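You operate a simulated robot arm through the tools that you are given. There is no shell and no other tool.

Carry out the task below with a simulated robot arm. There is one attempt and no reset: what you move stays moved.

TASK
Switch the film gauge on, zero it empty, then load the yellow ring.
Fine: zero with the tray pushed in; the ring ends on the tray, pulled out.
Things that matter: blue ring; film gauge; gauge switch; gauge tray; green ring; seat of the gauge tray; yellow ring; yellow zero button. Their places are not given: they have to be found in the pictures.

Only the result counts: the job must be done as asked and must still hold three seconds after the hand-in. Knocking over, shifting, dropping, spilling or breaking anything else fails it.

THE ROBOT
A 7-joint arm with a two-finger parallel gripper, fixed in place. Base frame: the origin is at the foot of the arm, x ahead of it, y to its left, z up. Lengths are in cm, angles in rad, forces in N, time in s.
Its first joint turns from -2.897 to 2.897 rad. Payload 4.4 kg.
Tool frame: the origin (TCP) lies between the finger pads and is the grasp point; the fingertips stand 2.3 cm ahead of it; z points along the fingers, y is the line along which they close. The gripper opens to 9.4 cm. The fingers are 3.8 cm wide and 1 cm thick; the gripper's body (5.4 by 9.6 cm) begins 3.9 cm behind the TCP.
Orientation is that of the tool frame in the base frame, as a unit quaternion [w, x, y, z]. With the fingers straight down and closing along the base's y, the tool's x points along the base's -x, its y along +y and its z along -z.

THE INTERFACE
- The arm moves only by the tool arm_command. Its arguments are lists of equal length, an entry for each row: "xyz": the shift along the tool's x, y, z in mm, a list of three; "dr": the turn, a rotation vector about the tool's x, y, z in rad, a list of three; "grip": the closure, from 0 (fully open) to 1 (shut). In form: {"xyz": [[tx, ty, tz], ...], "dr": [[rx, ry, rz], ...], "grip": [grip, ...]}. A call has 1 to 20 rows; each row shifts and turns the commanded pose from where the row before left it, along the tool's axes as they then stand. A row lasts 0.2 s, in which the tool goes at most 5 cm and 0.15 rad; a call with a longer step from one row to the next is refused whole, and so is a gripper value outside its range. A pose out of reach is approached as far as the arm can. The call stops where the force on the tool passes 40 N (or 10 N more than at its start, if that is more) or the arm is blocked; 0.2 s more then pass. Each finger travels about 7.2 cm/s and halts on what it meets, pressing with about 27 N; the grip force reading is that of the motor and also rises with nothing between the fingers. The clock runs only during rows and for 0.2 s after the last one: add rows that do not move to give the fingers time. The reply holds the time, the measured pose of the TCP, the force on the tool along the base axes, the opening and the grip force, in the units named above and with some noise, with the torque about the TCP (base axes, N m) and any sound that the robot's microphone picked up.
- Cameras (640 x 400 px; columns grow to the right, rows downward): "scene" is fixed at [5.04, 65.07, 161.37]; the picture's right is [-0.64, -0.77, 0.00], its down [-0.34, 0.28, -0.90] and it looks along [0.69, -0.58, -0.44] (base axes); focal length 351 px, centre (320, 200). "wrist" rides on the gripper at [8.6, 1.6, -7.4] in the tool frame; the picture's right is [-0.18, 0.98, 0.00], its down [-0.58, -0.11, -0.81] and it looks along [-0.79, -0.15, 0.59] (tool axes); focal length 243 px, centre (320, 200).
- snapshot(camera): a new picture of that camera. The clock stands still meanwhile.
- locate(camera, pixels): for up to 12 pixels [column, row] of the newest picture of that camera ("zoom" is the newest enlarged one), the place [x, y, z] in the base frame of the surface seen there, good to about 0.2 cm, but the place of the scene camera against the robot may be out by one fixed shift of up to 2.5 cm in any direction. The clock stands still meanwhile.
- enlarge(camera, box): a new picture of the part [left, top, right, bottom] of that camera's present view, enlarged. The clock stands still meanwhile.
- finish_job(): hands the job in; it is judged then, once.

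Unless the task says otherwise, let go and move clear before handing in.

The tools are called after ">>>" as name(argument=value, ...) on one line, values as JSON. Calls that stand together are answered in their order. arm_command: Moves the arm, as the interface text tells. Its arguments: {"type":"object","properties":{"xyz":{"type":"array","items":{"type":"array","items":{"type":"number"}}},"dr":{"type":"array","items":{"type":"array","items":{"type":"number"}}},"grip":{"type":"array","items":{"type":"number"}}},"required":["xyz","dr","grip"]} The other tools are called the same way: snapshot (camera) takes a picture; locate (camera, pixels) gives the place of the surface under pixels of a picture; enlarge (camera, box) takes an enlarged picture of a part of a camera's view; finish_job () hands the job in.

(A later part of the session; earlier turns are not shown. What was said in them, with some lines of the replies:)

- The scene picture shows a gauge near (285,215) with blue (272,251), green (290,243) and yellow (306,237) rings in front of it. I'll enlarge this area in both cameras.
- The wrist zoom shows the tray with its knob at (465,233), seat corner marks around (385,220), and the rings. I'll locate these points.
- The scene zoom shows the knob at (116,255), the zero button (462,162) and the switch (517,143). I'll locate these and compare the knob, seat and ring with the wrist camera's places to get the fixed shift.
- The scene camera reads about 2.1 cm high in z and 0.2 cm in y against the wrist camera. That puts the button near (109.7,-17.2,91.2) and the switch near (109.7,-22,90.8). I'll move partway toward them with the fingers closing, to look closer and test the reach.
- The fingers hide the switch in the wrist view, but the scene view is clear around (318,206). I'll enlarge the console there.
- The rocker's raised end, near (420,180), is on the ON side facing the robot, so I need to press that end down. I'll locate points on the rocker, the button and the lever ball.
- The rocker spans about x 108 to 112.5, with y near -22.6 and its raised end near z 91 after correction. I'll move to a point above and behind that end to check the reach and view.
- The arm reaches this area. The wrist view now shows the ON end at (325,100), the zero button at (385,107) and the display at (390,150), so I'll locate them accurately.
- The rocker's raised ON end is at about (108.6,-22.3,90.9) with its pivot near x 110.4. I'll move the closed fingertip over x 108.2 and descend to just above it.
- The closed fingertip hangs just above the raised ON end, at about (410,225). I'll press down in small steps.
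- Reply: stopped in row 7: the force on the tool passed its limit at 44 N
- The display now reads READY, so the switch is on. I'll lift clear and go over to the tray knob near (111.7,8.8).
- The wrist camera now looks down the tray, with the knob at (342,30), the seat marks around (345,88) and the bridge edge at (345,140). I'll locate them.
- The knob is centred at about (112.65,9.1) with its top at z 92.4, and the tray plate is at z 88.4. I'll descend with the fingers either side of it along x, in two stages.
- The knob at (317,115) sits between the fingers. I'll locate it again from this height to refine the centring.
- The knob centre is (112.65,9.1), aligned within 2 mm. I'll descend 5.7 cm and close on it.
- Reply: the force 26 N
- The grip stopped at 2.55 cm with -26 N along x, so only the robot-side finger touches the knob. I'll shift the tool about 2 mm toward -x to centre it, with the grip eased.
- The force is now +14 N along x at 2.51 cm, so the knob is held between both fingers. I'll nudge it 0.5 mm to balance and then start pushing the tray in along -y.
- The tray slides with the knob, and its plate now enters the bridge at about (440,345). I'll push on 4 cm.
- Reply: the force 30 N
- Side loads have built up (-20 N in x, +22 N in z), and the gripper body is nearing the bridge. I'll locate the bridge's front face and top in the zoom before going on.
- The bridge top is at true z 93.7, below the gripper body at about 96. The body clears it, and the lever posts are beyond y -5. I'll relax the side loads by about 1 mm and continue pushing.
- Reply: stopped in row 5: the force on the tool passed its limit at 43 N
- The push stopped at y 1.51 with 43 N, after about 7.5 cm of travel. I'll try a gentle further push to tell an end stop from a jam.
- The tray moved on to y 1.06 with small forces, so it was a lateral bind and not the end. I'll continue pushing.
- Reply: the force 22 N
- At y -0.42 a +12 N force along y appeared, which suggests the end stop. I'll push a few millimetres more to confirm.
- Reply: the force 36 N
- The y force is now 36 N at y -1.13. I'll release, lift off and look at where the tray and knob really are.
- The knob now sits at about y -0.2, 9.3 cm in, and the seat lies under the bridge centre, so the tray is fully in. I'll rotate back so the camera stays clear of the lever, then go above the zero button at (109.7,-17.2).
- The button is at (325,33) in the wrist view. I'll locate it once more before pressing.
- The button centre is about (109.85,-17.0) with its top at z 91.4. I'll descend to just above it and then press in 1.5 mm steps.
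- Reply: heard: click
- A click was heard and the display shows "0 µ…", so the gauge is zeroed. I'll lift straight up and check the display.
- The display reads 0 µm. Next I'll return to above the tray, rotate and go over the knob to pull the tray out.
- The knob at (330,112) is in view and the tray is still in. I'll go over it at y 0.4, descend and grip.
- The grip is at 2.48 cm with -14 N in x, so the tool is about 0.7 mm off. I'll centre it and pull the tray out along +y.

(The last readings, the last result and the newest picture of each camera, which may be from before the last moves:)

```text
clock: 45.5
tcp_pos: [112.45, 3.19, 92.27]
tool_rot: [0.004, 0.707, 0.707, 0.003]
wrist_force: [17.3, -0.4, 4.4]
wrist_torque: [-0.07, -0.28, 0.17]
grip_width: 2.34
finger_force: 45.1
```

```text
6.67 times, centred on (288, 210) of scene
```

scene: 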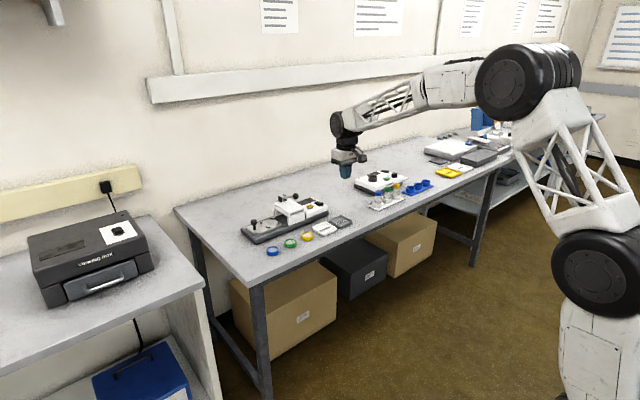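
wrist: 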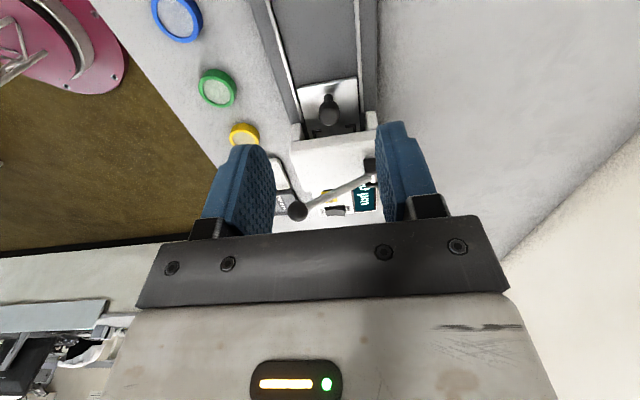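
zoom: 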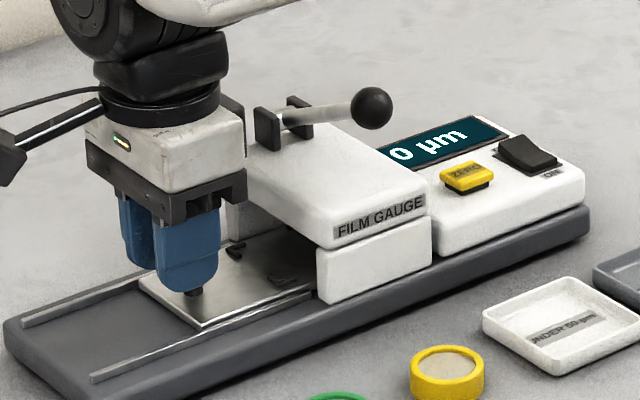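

The tray follows, with its plate edge now at (195,330). The load is +17 N in x, so I'll trim 0.6 mm and continue pulling.

>>> arm_command(xyz=[[0, 0.6, 0], [6, 0, 0], [6, 0, 0], [6, 0, 0], [6, 0, 0], [6, 0, 0], [6, 0, 0], [0, 0, 0]], dr=[[0, 0, 0], [0, 0, 0], [0, 0, 0], [0, 0, 0], [0, 0, 0], [0, 0, 0], [0, 0, 0], [0, 0, 0]], grip=[0.8, 0.8, 0.8, 0.8, 0.8, 0.8, 0.8, 0.8])

```text
clock: 47.3
tcp_pos: [112.51, 6.89, 92.2]
tool_rot: [0.002, 0.707, 0.707, 0.002]
wrist_force: [-23.9, -0.6, 16.0]
wrist_torque: [-0.25, 0.32, -0.34]
grip_width: 2.35
finger_force: 44.7
```

>>> arm_command(xyz=[[0, -0.7, -0.8], [0, 0, 0], [5, 0, 0], [5, 0, 0], [5, 0, 0], [5, 0, 0], [3, 0, 0], [2, 0, 0], [0, 0, 0]], dr=[[0, 0, 0], [0, 0, 0], [0, 0, 0], [0, 0, 0], [0, 0, 0], [0, 0, 0], [0, 0, 0], [0, 0, 0], [0, 0, 0]], grip=[0.8, 0.8, 0.8, 0.8, 0.8, 0.8, 0.8, 0.8, 0.8])

>>> enlarge(camera="scene", box=[230, 180, 326, 240])

```text
clock: 49.3
tcp_pos: [112.45, 9.36, 92.21]
tool_rot: [0.003, 0.707, 0.707, 0.002]
wrist_force: [24.6, -1.2, 12.7]
wrist_torque: [-0.16, -0.37, 0.31]
grip_width: 2.33
finger_force: 44.4
```

```text
6.67 times, centred on (278, 210) of scene
```

zoom: 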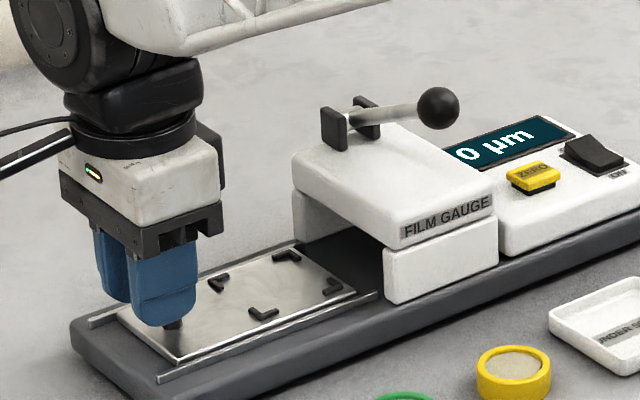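

The tray is nearly back out, with the seat marks visible again at (250,285). I'll trim the x load and pull the last millimetres until it resists.

>>> arm_command(xyz=[[0, 0.6, -0.5], [0, 0, 0], [2, 0, 0], [2, 0, 0], [2, 0, 0], [2, 0, 0]], dr=[[0, 0, 0], [0, 0, 0], [0, 0, 0], [0, 0, 0], [0, 0, 0], [0, 0, 0]], grip=[0.8, 0.8, 0.8, 0.8, 0.8, 0.8])

```text
clock: 50.7
tcp_pos: [112.5, 10.02, 92.22]
tool_rot: [0.002, 0.708, 0.706, 0.001]
wrist_force: [14.3, -24.2, 12.7]
wrist_torque: [-0.02, -0.19, 0.09]
grip_width: 2.36
finger_force: 44.6
```

A -24 N force along y at y 10.0 shows the out stop is reached. I'll release the knob, lift and look at the tray.

>>> arm_command(xyz=[[-2, 0, 0], [0, 0, 0], [0, 0, 0], [0, 0, 0], [0, 0, -20], [0, 0, -30], [0, 0, -30], [0, 0, -30], [0, 0, -40], [0, 0, 0]], dr=[[0, 0, 0], [0, 0, 0], [0, 0, 0], [0, 0, 0], [0, 0, 0], [0, 0, 0], [0, 0, 0], [0, 0, 0], [0, 0, 0], [0, 0, 0]], grip=[0.8, 0.4, 0.4, 0.4, 0.4, 0.4, 0.4, 0.4, 0.4, 0.4])

>>> snapshot(camera="wrist")

>>> enlarge(camera="scene", box=[235, 190, 331, 250])

```text
clock: 52.9
tcp_pos: [112.41, 9.89, 107.29]
tool_rot: [0.003, 0.707, 0.707, 0.001]
wrist_force: [1.3, -0.2, 0.8]
wrist_torque: [0.0, -0.02, 0.02]
grip_width: 5.66
finger_force: 0.0
```

```text
taken
```

wrist: 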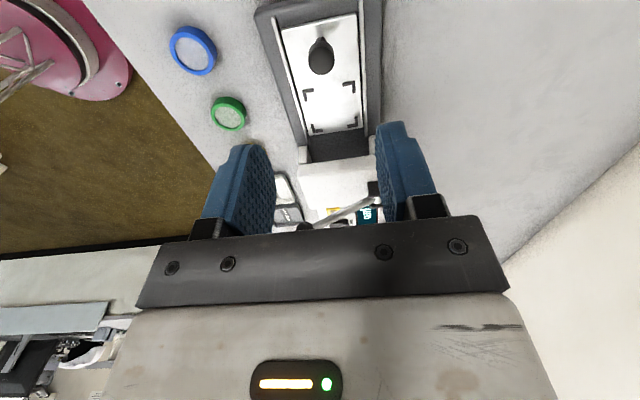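

```text
6.67 times, centred on (283, 220) of scene
```

zoom: 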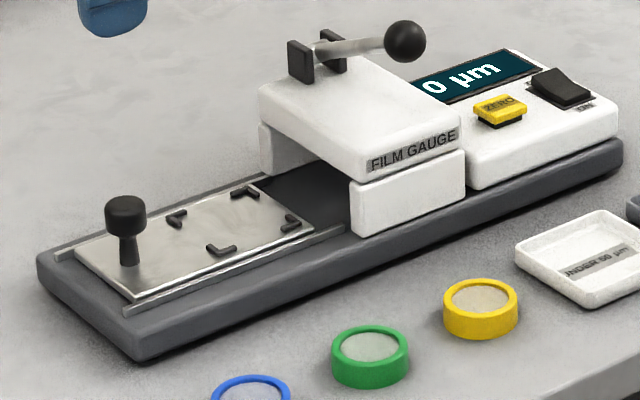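

The tray is fully out. I'll locate the seat marks in the wrist view and the yellow ring's rim in the scene zoom.

>>> locate(camera="wrist", pixels=[[303, 91], [353, 84], [312, 130], [357, 124], [320, 48], [321, 65]])

>>> locate(camera="zoom", pixels=[[481, 283], [481, 310], [447, 298], [515, 298], [481, 297], [481, 345], [370, 345], [176, 220], [246, 190], [218, 250], [290, 222]])

>>> enlarge(camera="wrist", box=[264, 20, 392, 150])

```text
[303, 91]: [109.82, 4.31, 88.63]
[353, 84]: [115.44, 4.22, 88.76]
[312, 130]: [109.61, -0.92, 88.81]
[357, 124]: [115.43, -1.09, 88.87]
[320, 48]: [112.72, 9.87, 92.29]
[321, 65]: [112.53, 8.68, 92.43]
```

```text
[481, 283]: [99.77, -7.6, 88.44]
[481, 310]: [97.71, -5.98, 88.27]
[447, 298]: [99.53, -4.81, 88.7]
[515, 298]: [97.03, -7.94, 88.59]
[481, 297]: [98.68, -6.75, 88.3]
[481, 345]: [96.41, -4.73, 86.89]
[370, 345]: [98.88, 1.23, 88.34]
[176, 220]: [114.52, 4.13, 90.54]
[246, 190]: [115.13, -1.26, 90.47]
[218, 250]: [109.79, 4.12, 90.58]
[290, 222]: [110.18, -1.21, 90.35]
```

```text
3.08 times, centred on (328, 85) of wrist
```

zoom: 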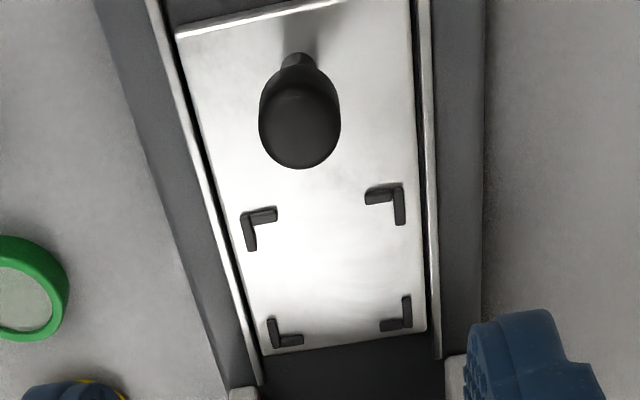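

The seat centre works out at about (112.6,1.62,88.5), and the yellow ring is about 4.2 cm wide near (98.65,-6.6). I'll keep this orientation, closing along x, which clears the bridge and knob, and go above the ring for a closer look.

>>> arm_command(xyz=[[0, -34, 0], [0, -34, 0], [0, -34, 0], [0, -35, 0], [-33, 0, 0], [-33, 0, 0], [-33, 0, 0], [-33, 0, 10], [-33, 0, 20], [0, 0, 20], [0, 0, 0]], dr=[[0, 0, 0], [0, 0, 0], [0, 0, 0], [0, 0, 0], [0, 0, 0], [0, 0, 0], [0, 0, 0], [0, 0, 0], [0, 0, 0], [0, 0, 0], [0, 0, 0]], grip=[0.3, 0.3, 0.3, 0.3, 0.3, 0.3, 0.3, 0.3, 0.3, 0.3, 0.3])

>>> snapshot(camera="wrist")

>>> enlarge(camera="scene", box=[260, 180, 356, 260])

```text
clock: 55.3
tcp_pos: [98.7, -6.57, 102.06]
tool_rot: [0.002, 0.707, 0.707, 0.002]
wrist_force: [0.4, -0.5, -0.4]
wrist_torque: [0.02, -0.01, 0.0]
grip_width: 6.58
finger_force: 0.1
```

```text
taken
```

wrist: 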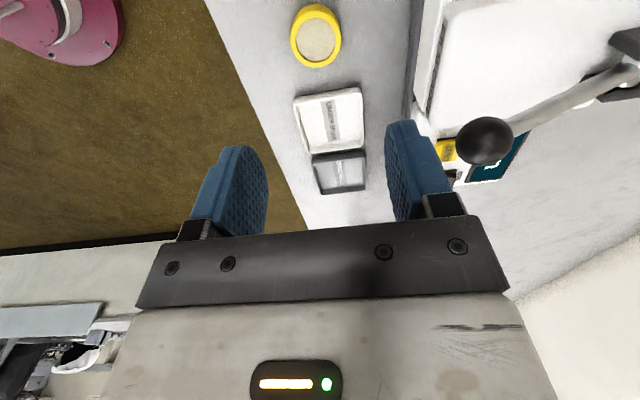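

```text
5.00 times, centred on (308, 220) of scene
```

zoom: 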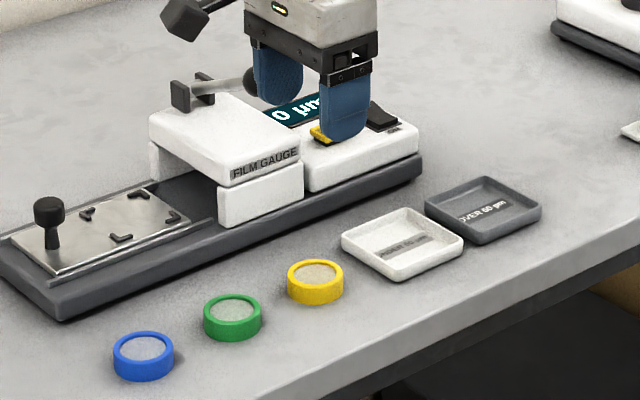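

The ring is at (316,36), but the lever ball at (485,140) is close to the gripper's +x side. I'll measure the ring, the ball and the white dish edge before choosing the grasp direction.

>>> locate(camera="wrist", pixels=[[316, 8], [316, 64], [294, 36], [340, 33], [317, 36], [458, 142], [485, 120], [485, 160], [330, 90], [297, 101], [357, 90], [350, 50]])

>>> locate(camera="zoom", pixels=[[341, 243], [390, 280], [300, 330], [315, 262], [315, 290], [290, 277], [343, 275], [315, 300], [250, 83]])

```text
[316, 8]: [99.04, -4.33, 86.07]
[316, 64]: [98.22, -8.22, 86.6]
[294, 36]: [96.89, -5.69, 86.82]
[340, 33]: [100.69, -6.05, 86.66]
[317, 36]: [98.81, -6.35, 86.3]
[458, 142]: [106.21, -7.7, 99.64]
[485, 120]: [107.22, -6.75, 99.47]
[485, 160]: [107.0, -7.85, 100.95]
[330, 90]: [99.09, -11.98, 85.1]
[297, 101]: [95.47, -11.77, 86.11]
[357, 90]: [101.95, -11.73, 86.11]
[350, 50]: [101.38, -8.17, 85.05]
```

```text
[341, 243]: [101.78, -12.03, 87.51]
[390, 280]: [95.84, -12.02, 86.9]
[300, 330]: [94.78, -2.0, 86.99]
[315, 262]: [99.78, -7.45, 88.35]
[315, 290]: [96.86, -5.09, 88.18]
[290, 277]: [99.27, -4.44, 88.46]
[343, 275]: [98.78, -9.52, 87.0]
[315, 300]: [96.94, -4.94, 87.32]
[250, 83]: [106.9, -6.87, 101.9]
```

The table is at z 85.0, and the ring is about 4 cm wide, centred near (98.7,-6.5) with its top at z 86.8. The ball's near side is at x 105.6, leaving about 2 cm beside the gripper body. I'll descend most of the way and look again.

>>> arm_command(xyz=[[0, 0, 25], [0, 0, 25], [0, 0, 25], [0, 0, 20], [0, 0, 0]], dr=[[0, 0, 0], [0, 0, 0], [0, 0, 0], [0, 0, 0], [0, 0, 0]], grip=[0.3, 0.3, 0.3, 0.3, 0.3])

>>> snapshot(camera="wrist")

>>> enlarge(camera="scene", box=[260, 180, 356, 260])

```text
clock: 56.5
tcp_pos: [98.89, -6.46, 92.68]
tool_rot: [0.003, 0.707, 0.707, 0.001]
wrist_force: [0.8, -0.5, -0.4]
wrist_torque: [-0.01, -0.01, 0.01]
grip_width: 6.58
finger_force: 0.0
```

```text
taken
```

wrist: 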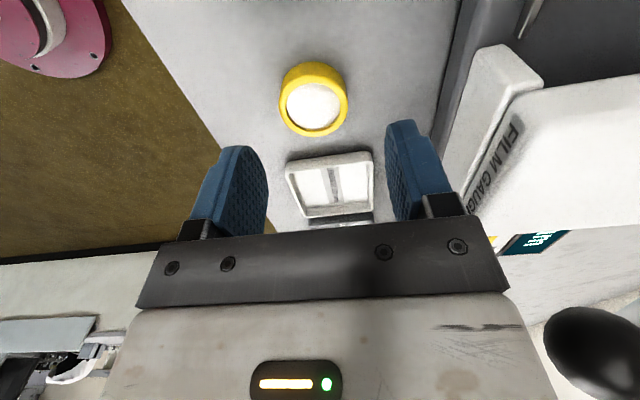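

```text
5.00 times, centred on (308, 220) of scene
```

zoom: 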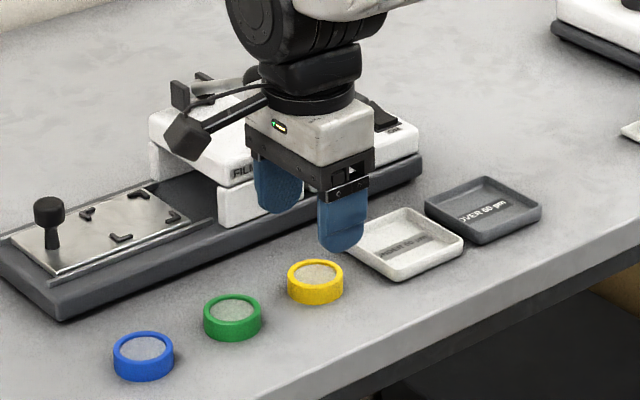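

No contact so far. I'll locate the ring's rim again from close up.

>>> locate(camera="wrist", pixels=[[284, 95], [346, 98], [317, 78], [319, 133], [316, 105], [320, 64], [550, 330], [600, 320], [345, 156]])

```text
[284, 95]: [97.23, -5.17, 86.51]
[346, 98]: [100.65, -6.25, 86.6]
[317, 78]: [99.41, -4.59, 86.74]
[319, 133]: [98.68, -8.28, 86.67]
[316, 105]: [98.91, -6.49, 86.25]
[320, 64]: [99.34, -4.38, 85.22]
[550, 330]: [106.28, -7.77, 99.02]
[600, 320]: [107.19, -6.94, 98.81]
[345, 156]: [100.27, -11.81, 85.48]
```

The ring is centred at (98.85,-6.45), matching the tool within a millimetre. I'll go down to tip height about 0.6 cm above the table and close on it.

>>> arm_command(xyz=[[0, 0, 20], [0, 0, 15], [0, 0, 8], [0, 0, 5], [0, 0, 0], [0, 0, 0], [0, 0, 0], [0, 0, 0], [0, 0, 0]], dr=[[0, 0, 0], [0, 0, 0], [0, 0, 0], [0, 0, 0], [0, 0, 0], [0, 0, 0], [0, 0, 0], [0, 0, 0], [0, 0, 0]], grip=[0.3, 0.3, 0.3, 0.3, 0.3, 0.5, 0.65, 0.65, 0.65])

>>> snapshot(camera="wrist")

>>> enlarge(camera="scene", box=[260, 180, 356, 260])

```text
clock: 58.5
tcp_pos: [98.87, -6.47, 87.8]
tool_rot: [0.002, 0.707, 0.707, 0.001]
wrist_force: [-0.5, -0.2, 0.1]
wrist_torque: [0.0, 0.01, -0.02]
grip_width: 4.23
finger_force: 26.7
```

```text
taken
```

wrist: 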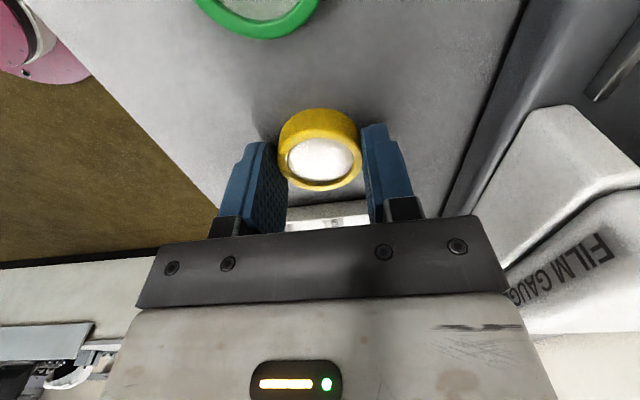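

```text
5.00 times, centred on (308, 220) of scene
```

zoom: 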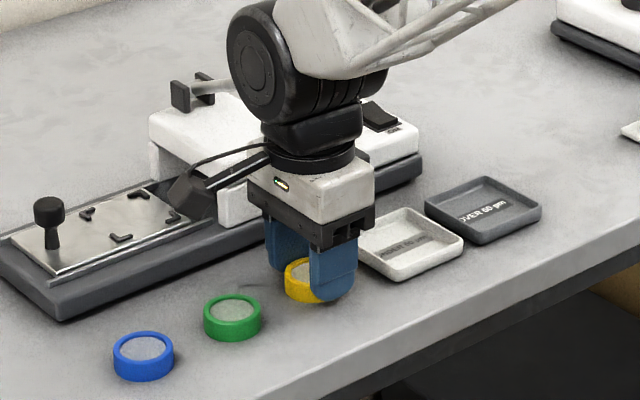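

The ring is held: 4.23 cm opening at 26.7 N, with the ring between the pads at (318,150). I'll lift it straight up 12 cm and check.

>>> arm_command(xyz=[[0, 0, -10], [0, 0, -20], [0, 0, -30], [0, 0, -30], [0, 0, -30], [0, 0, 0]], dr=[[0, 0, 0], [0, 0, 0], [0, 0, 0], [0, 0, 0], [0, 0, 0], [0, 0, 0]], grip=[0.65, 0.65, 0.65, 0.65, 0.65, 0.65])

>>> snapshot(camera="wrist")

>>> enlarge(camera="scene", box=[260, 180, 356, 260])

```text
clock: 59.9
tcp_pos: [98.9, -6.54, 99.82]
tool_rot: [0.003, 0.707, 0.708, 0.002]
wrist_force: [0.1, -0.9, 0.2]
wrist_torque: [0.04, 0.0, -0.01]
grip_width: 4.21
finger_force: 27.3
```

```text
taken
```

wrist: 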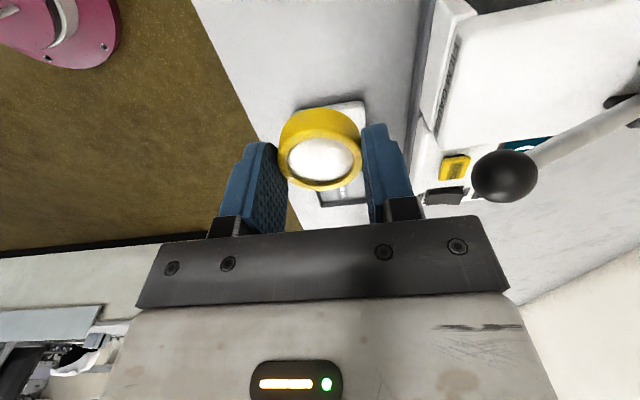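

```text
5.00 times, centred on (308, 220) of scene
```

zoom: 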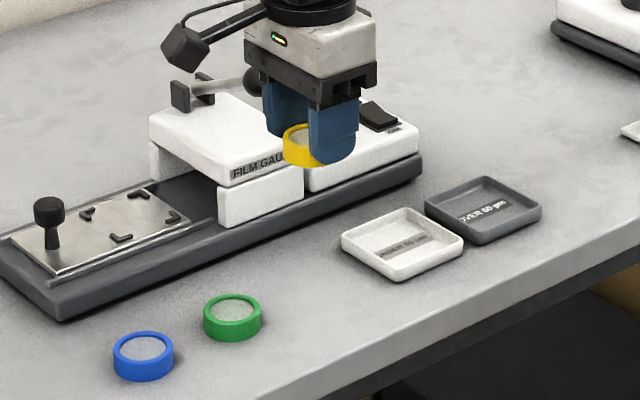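

The ring is held level. I'll measure its centre relative to the tool so I can place it squarely in the seat.

>>> locate(camera="wrist", pixels=[[320, 131], [322, 188], [320, 160], [290, 158], [358, 158], [318, 110]])

```text
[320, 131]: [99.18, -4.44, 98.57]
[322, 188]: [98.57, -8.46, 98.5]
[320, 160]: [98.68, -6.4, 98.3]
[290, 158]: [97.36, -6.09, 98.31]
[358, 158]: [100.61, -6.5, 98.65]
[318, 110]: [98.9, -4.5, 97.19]
```

The ring centre sits about 1 mm toward +y of the tool, with the ring about 4.2 cm wide. I'll carry it in +y first, then in +x to above the seat, and look.

>>> arm_command(xyz=[[27, 0, 0], [27, 0, 0], [27, 0, 0], [0, 28, 0], [0, 28, 0], [0, 28, 0], [0, 28, 0], [0, 25, 0], [0, 0, 0], [0, 0, 0]], dr=[[0, 0, 0], [0, 0, 0], [0, 0, 0], [0, 0, 0], [0, 0, 0], [0, 0, 0], [0, 0, 0], [0, 0, 0], [0, 0, 0], [0, 0, 0]], grip=[0.65, 0.65, 0.65, 0.65, 0.65, 0.65, 0.65, 0.65, 0.65, 0.65])

>>> snapshot(camera="wrist")

>>> enlarge(camera="scene", box=[230, 180, 326, 240])

>>> enlarge(camera="wrist", box=[240, 0, 400, 100])

```text
clock: 62.1
tcp_pos: [112.49, 1.66, 99.94]
tool_rot: [0.003, 0.707, 0.707, 0.001]
wrist_force: [0.2, -0.1, -0.5]
wrist_torque: [0.01, -0.01, 0.01]
grip_width: 4.22
finger_force: 26.7
```

```text
taken
```

wrist: 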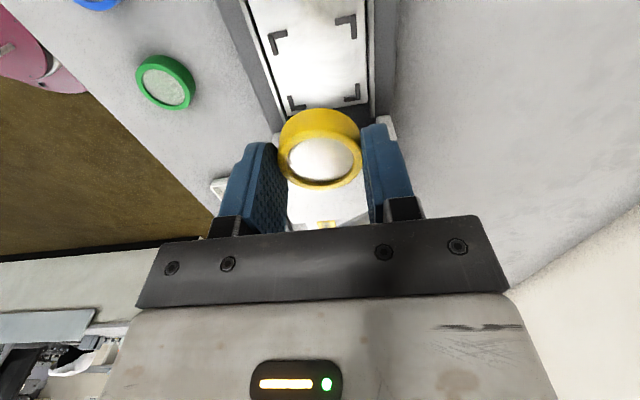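

```text
6.67 times, centred on (278, 210) of scene
```

zoom: 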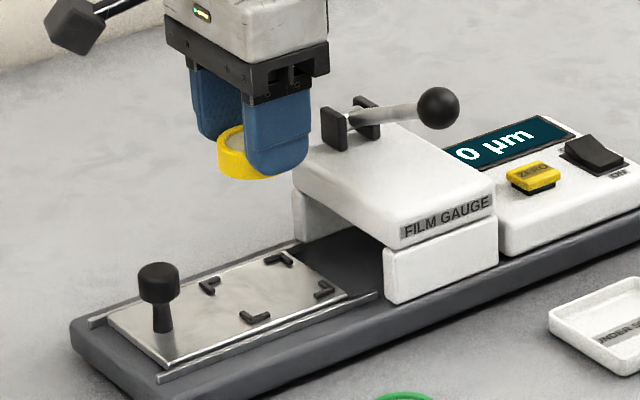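

```text
4.00 times, centred on (320, 50) of wrist
```

zoom: 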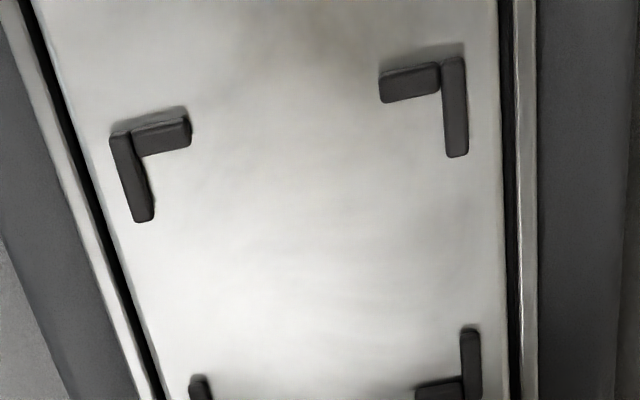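

The four seat marks are clear from here. I'll locate their inner corners to refine the seat centre.

>>> locate(camera="zoom", pixels=[[148, 160], [157, 210], [190, 147], [440, 98], [444, 145], [384, 104], [458, 372], [420, 378], [213, 385], [465, 335]])

>>> locate(camera="wrist", pixels=[[294, 103], [304, 104], [355, 94], [345, 97], [291, 97]])

```text
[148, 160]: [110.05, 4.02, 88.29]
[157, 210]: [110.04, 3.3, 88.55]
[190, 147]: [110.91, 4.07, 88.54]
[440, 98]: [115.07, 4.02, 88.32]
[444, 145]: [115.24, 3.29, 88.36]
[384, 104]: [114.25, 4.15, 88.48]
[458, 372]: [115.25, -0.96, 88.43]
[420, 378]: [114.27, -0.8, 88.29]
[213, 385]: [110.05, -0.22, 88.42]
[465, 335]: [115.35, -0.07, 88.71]
```

```text
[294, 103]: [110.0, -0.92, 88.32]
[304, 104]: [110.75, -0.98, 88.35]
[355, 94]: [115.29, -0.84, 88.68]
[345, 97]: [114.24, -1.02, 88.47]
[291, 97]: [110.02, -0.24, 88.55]
```

The seat's inner box spans x 110.1–115.2 and y -0.8–4.05, so its centre is (112.63,1.62). I'll shift to (112.62,1.55) and descend to just above the tray.

>>> arm_command(xyz=[[-1, 1.2, 0], [0, 0, 20], [0, 0, 20], [0, 0, 20], [0, 0, 12], [0, 0, 6], [0, 0, 3], [0, 0, 0], [0, 0, 0]], dr=[[0, 0, 0], [0, 0, 0], [0, 0, 0], [0, 0, 0], [0, 0, 0], [0, 0, 0], [0, 0, 0], [0, 0, 0], [0, 0, 0]], grip=[0.65, 0.65, 0.65, 0.65, 0.65, 0.65, 0.65, 0.65, 0.65])

>>> enlarge(camera="scene", box=[240, 190, 304, 230])

>>> snapshot(camera="wrist")

```text
clock: 64.1
tcp_pos: [112.56, 1.49, 91.87]
tool_rot: [0.003, 0.707, 0.707, 0.0]
wrist_force: [0.1, 0.0, -1.1]
wrist_torque: [-0.04, -0.02, -0.01]
grip_width: 4.2
finger_force: 26.7
```

```text
10.00 times, centred on (272, 210) of scene
```

zoom: 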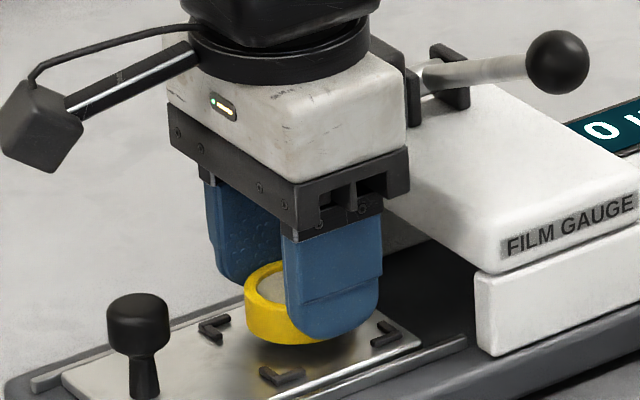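

```text
taken
```

wrist: 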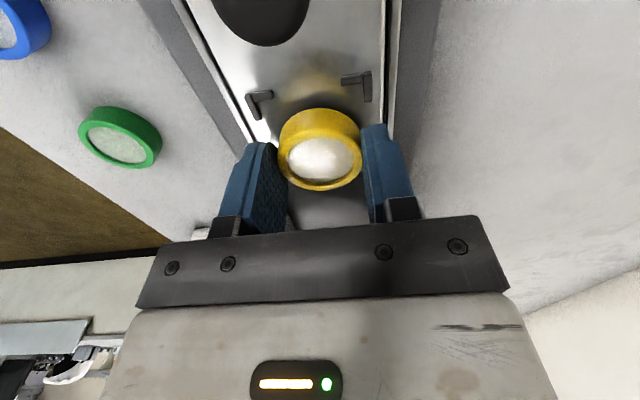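

The ring hovers just above the tray between the marks. I'll lower it in 1 mm steps until it touches.

>>> arm_command(xyz=[[0, 0, 1.5], [0, 0, 1.5], [0, 0, 1], [0, 0, 1], [0, 0, 0.7], [0, 0, 0]], dr=[[0, 0, 0], [0, 0, 0], [0, 0, 0], [0, 0, 0], [0, 0, 0], [0, 0, 0]], grip=[0.65, 0.65, 0.65, 0.65, 0.65, 0.65])

>>> enlarge(camera="scene", box=[240, 190, 304, 230])

```text
clock: 65.5
tcp_pos: [112.78, 1.55, 91.28]
tool_rot: [0.002, 0.707, 0.707, 0.001]
wrist_force: [0.4, -0.7, 0.3]
wrist_torque: [-0.04, 0.01, 0.01]
grip_width: 4.22
finger_force: 27.0
```

```text
10.00 times, centred on (272, 210) of scene
```

zoom: 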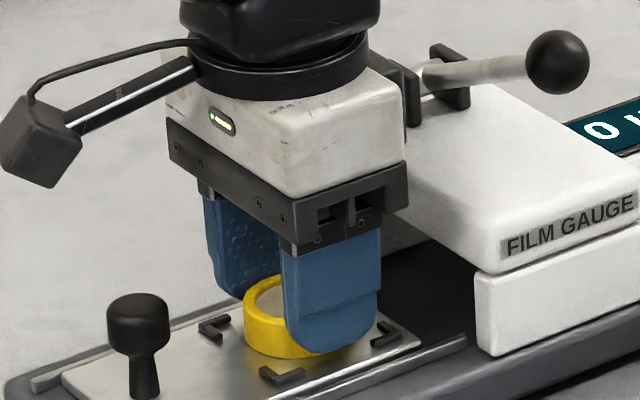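

There is no contact force yet at z 91.28. I'll continue in half-millimetre steps.

>>> arm_command(xyz=[[0, -1, 0.7], [0, 0, 0.7], [0, 0, 0.6], [0, 0, 0]], dr=[[0, 0, 0], [0, 0, 0], [0, 0, 0], [0, 0, 0]], grip=[0.65, 0.65, 0.65, 0.65])

```text
clock: 66.5
tcp_pos: [112.62, 1.58, 91.26]
tool_rot: [0.003, 0.707, 0.707, 0.002]
wrist_force: [1.9, -0.6, 8.0]
wrist_torque: [0.02, 0.09, 0.01]
grip_width: 4.22
finger_force: 26.6
```

There is +8 N upward with z holding at 91.26, so the ring rests on the tray. I'll open slowly a little and lift straight up.

>>> arm_command(xyz=[[0, 0, -0.5], [0, 0, 0], [0, 0, 0], [0, 0, 0], [0, 0, -3], [0, 0, -8], [0, 0, -15], [0, 0, -25], [0, 0, -30], [0, 0, -30], [0, 0, 0]], dr=[[0, 0, 0], [0, 0, 0], [0, 0, 0], [0, 0, 0], [0, 0, 0], [0, 0, 0], [0, 0, 0], [0, 0, 0], [0, 0, 0], [0, 0, 0], [0, 0, 0]], grip=[0.55, 0.5, 0.46, 0.44, 0.44, 0.44, 0.44, 0.44, 0.44, 0.44, 0.44])

>>> snapshot(camera="wrist")

>>> enlarge(camera="scene", box=[235, 190, 331, 250])

```text
clock: 68.9
tcp_pos: [112.57, 1.33, 102.38]
tool_rot: [0.003, 0.707, 0.707, 0.001]
wrist_force: [0.2, -0.3, -0.8]
wrist_torque: [0.01, -0.02, -0.02]
grip_width: 5.25
finger_force: 0.0
```

```text
taken
```

wrist: 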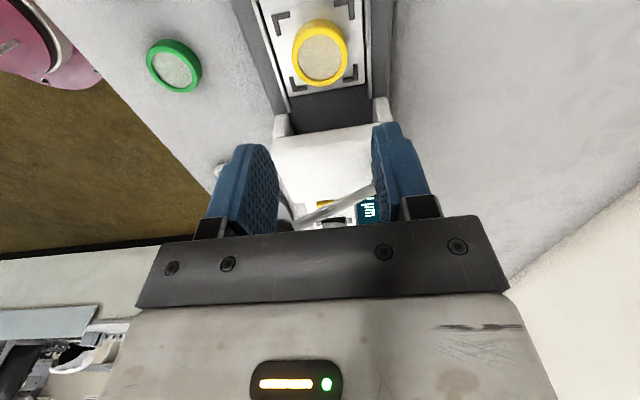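

```text
6.67 times, centred on (283, 220) of scene
```

zoom: 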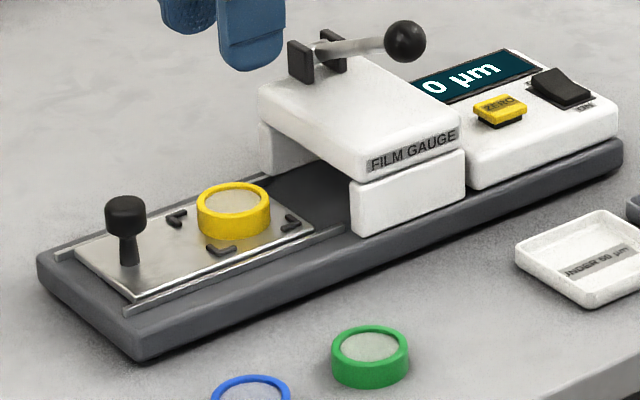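

The yellow ring sits inside the marks at (320,53). I'll enlarge the view and measure its centring before handing in.

>>> enlarge(camera="wrist", box=[256, 0, 384, 100])

>>> locate(camera="wrist", pixels=[[320, 55], [320, 28], [322, 80], [296, 58], [345, 52], [320, 20]])

>>> enlarge(camera="scene", box=[240, 200, 296, 235])

```text
4.00 times, centred on (320, 50) of wrist
```

zoom: 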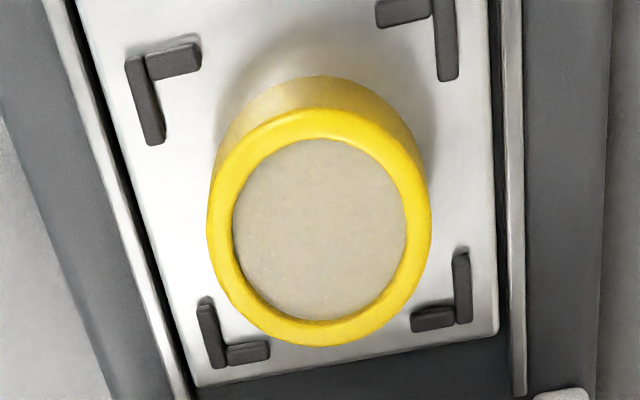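

```text
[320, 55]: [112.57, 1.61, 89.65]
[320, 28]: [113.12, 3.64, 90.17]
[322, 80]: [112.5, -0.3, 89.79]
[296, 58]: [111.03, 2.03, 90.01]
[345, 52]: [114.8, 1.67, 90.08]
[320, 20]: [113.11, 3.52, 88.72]
```

```text
11.43 times, centred on (268, 218) of scene
```

zoom: 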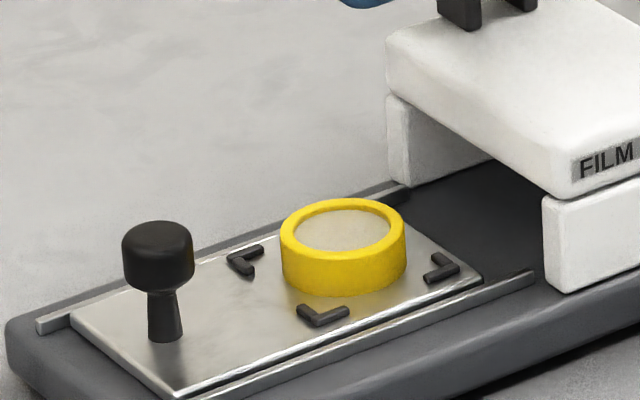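

The ring lies flat, centred at about (112.7,1.65) within the seat centred at (112.63,1.62). The display reads 0 µm and the tray is out. I'll move the arm well clear.

>>> arm_command(xyz=[[0, 0, -30], [0, 0, -30], [0, 0, -30], [0, -30, -20], [0, -30, 0], [0, -30, 0], [0, 0, 0], [0, 0, 0]], dr=[[0, 0, 0], [0, 0, 0], [0, 0, 0], [0, 0, 0], [0, 0, 0], [0, 0, 0], [0, 0, 0], [0, 0, 0]], grip=[0.44, 0.44, 0.44, 0.44, 0.44, 0.44, 0.44, 0.44])

>>> enlarge(camera="scene", box=[230, 170, 358, 260])

```text
clock: 70.7
tcp_pos: [103.4, 1.51, 113.04]
tool_rot: [0.002, 0.707, 0.707, 0.002]
wrist_force: [-0.1, 0.2, 0.9]
wrist_torque: [0.04, 0.02, -0.01]
grip_width: 5.25
finger_force: 0.0
```

```text
4.44 times, centred on (294, 215) of scene
```

zoom: 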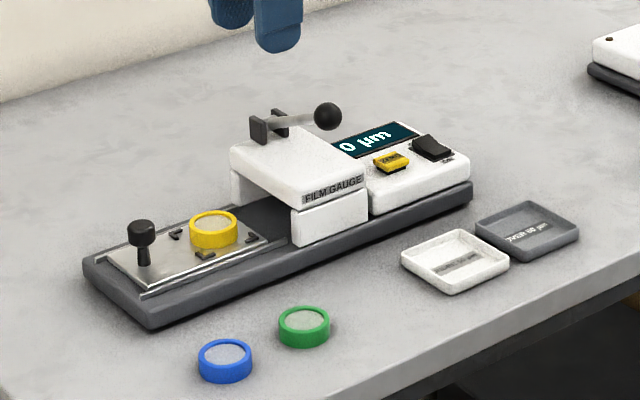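

The final picture shows the yellow ring on the pulled-out tray at (213,228) and the display at 0 µm. The other rings and dishes are where they were and the arm is clear, so I'm handing in.

>>> finish_job()

```text
The job is handed in.
```

The film gauge is on and zeroed, and the yellow ring is on its pulled-out tray. I've handed the job in and have no verdict back yet.

- **Switch:** I pressed the ON end of the switch and the display came up as READY.
- **Zero:** I pushed the empty tray in to its stop and pressed the yellow button. It clicked and the display read 0 µm, which it still showed in the last picture.
- **Ring:** I pulled the tray back out to its stop and set the ring flat in the seat, within about 1 mm of centre.

In the last picture the blue and green rings and the two dishes look untouched. I let go of the ring and moved the arm clear before handing in.
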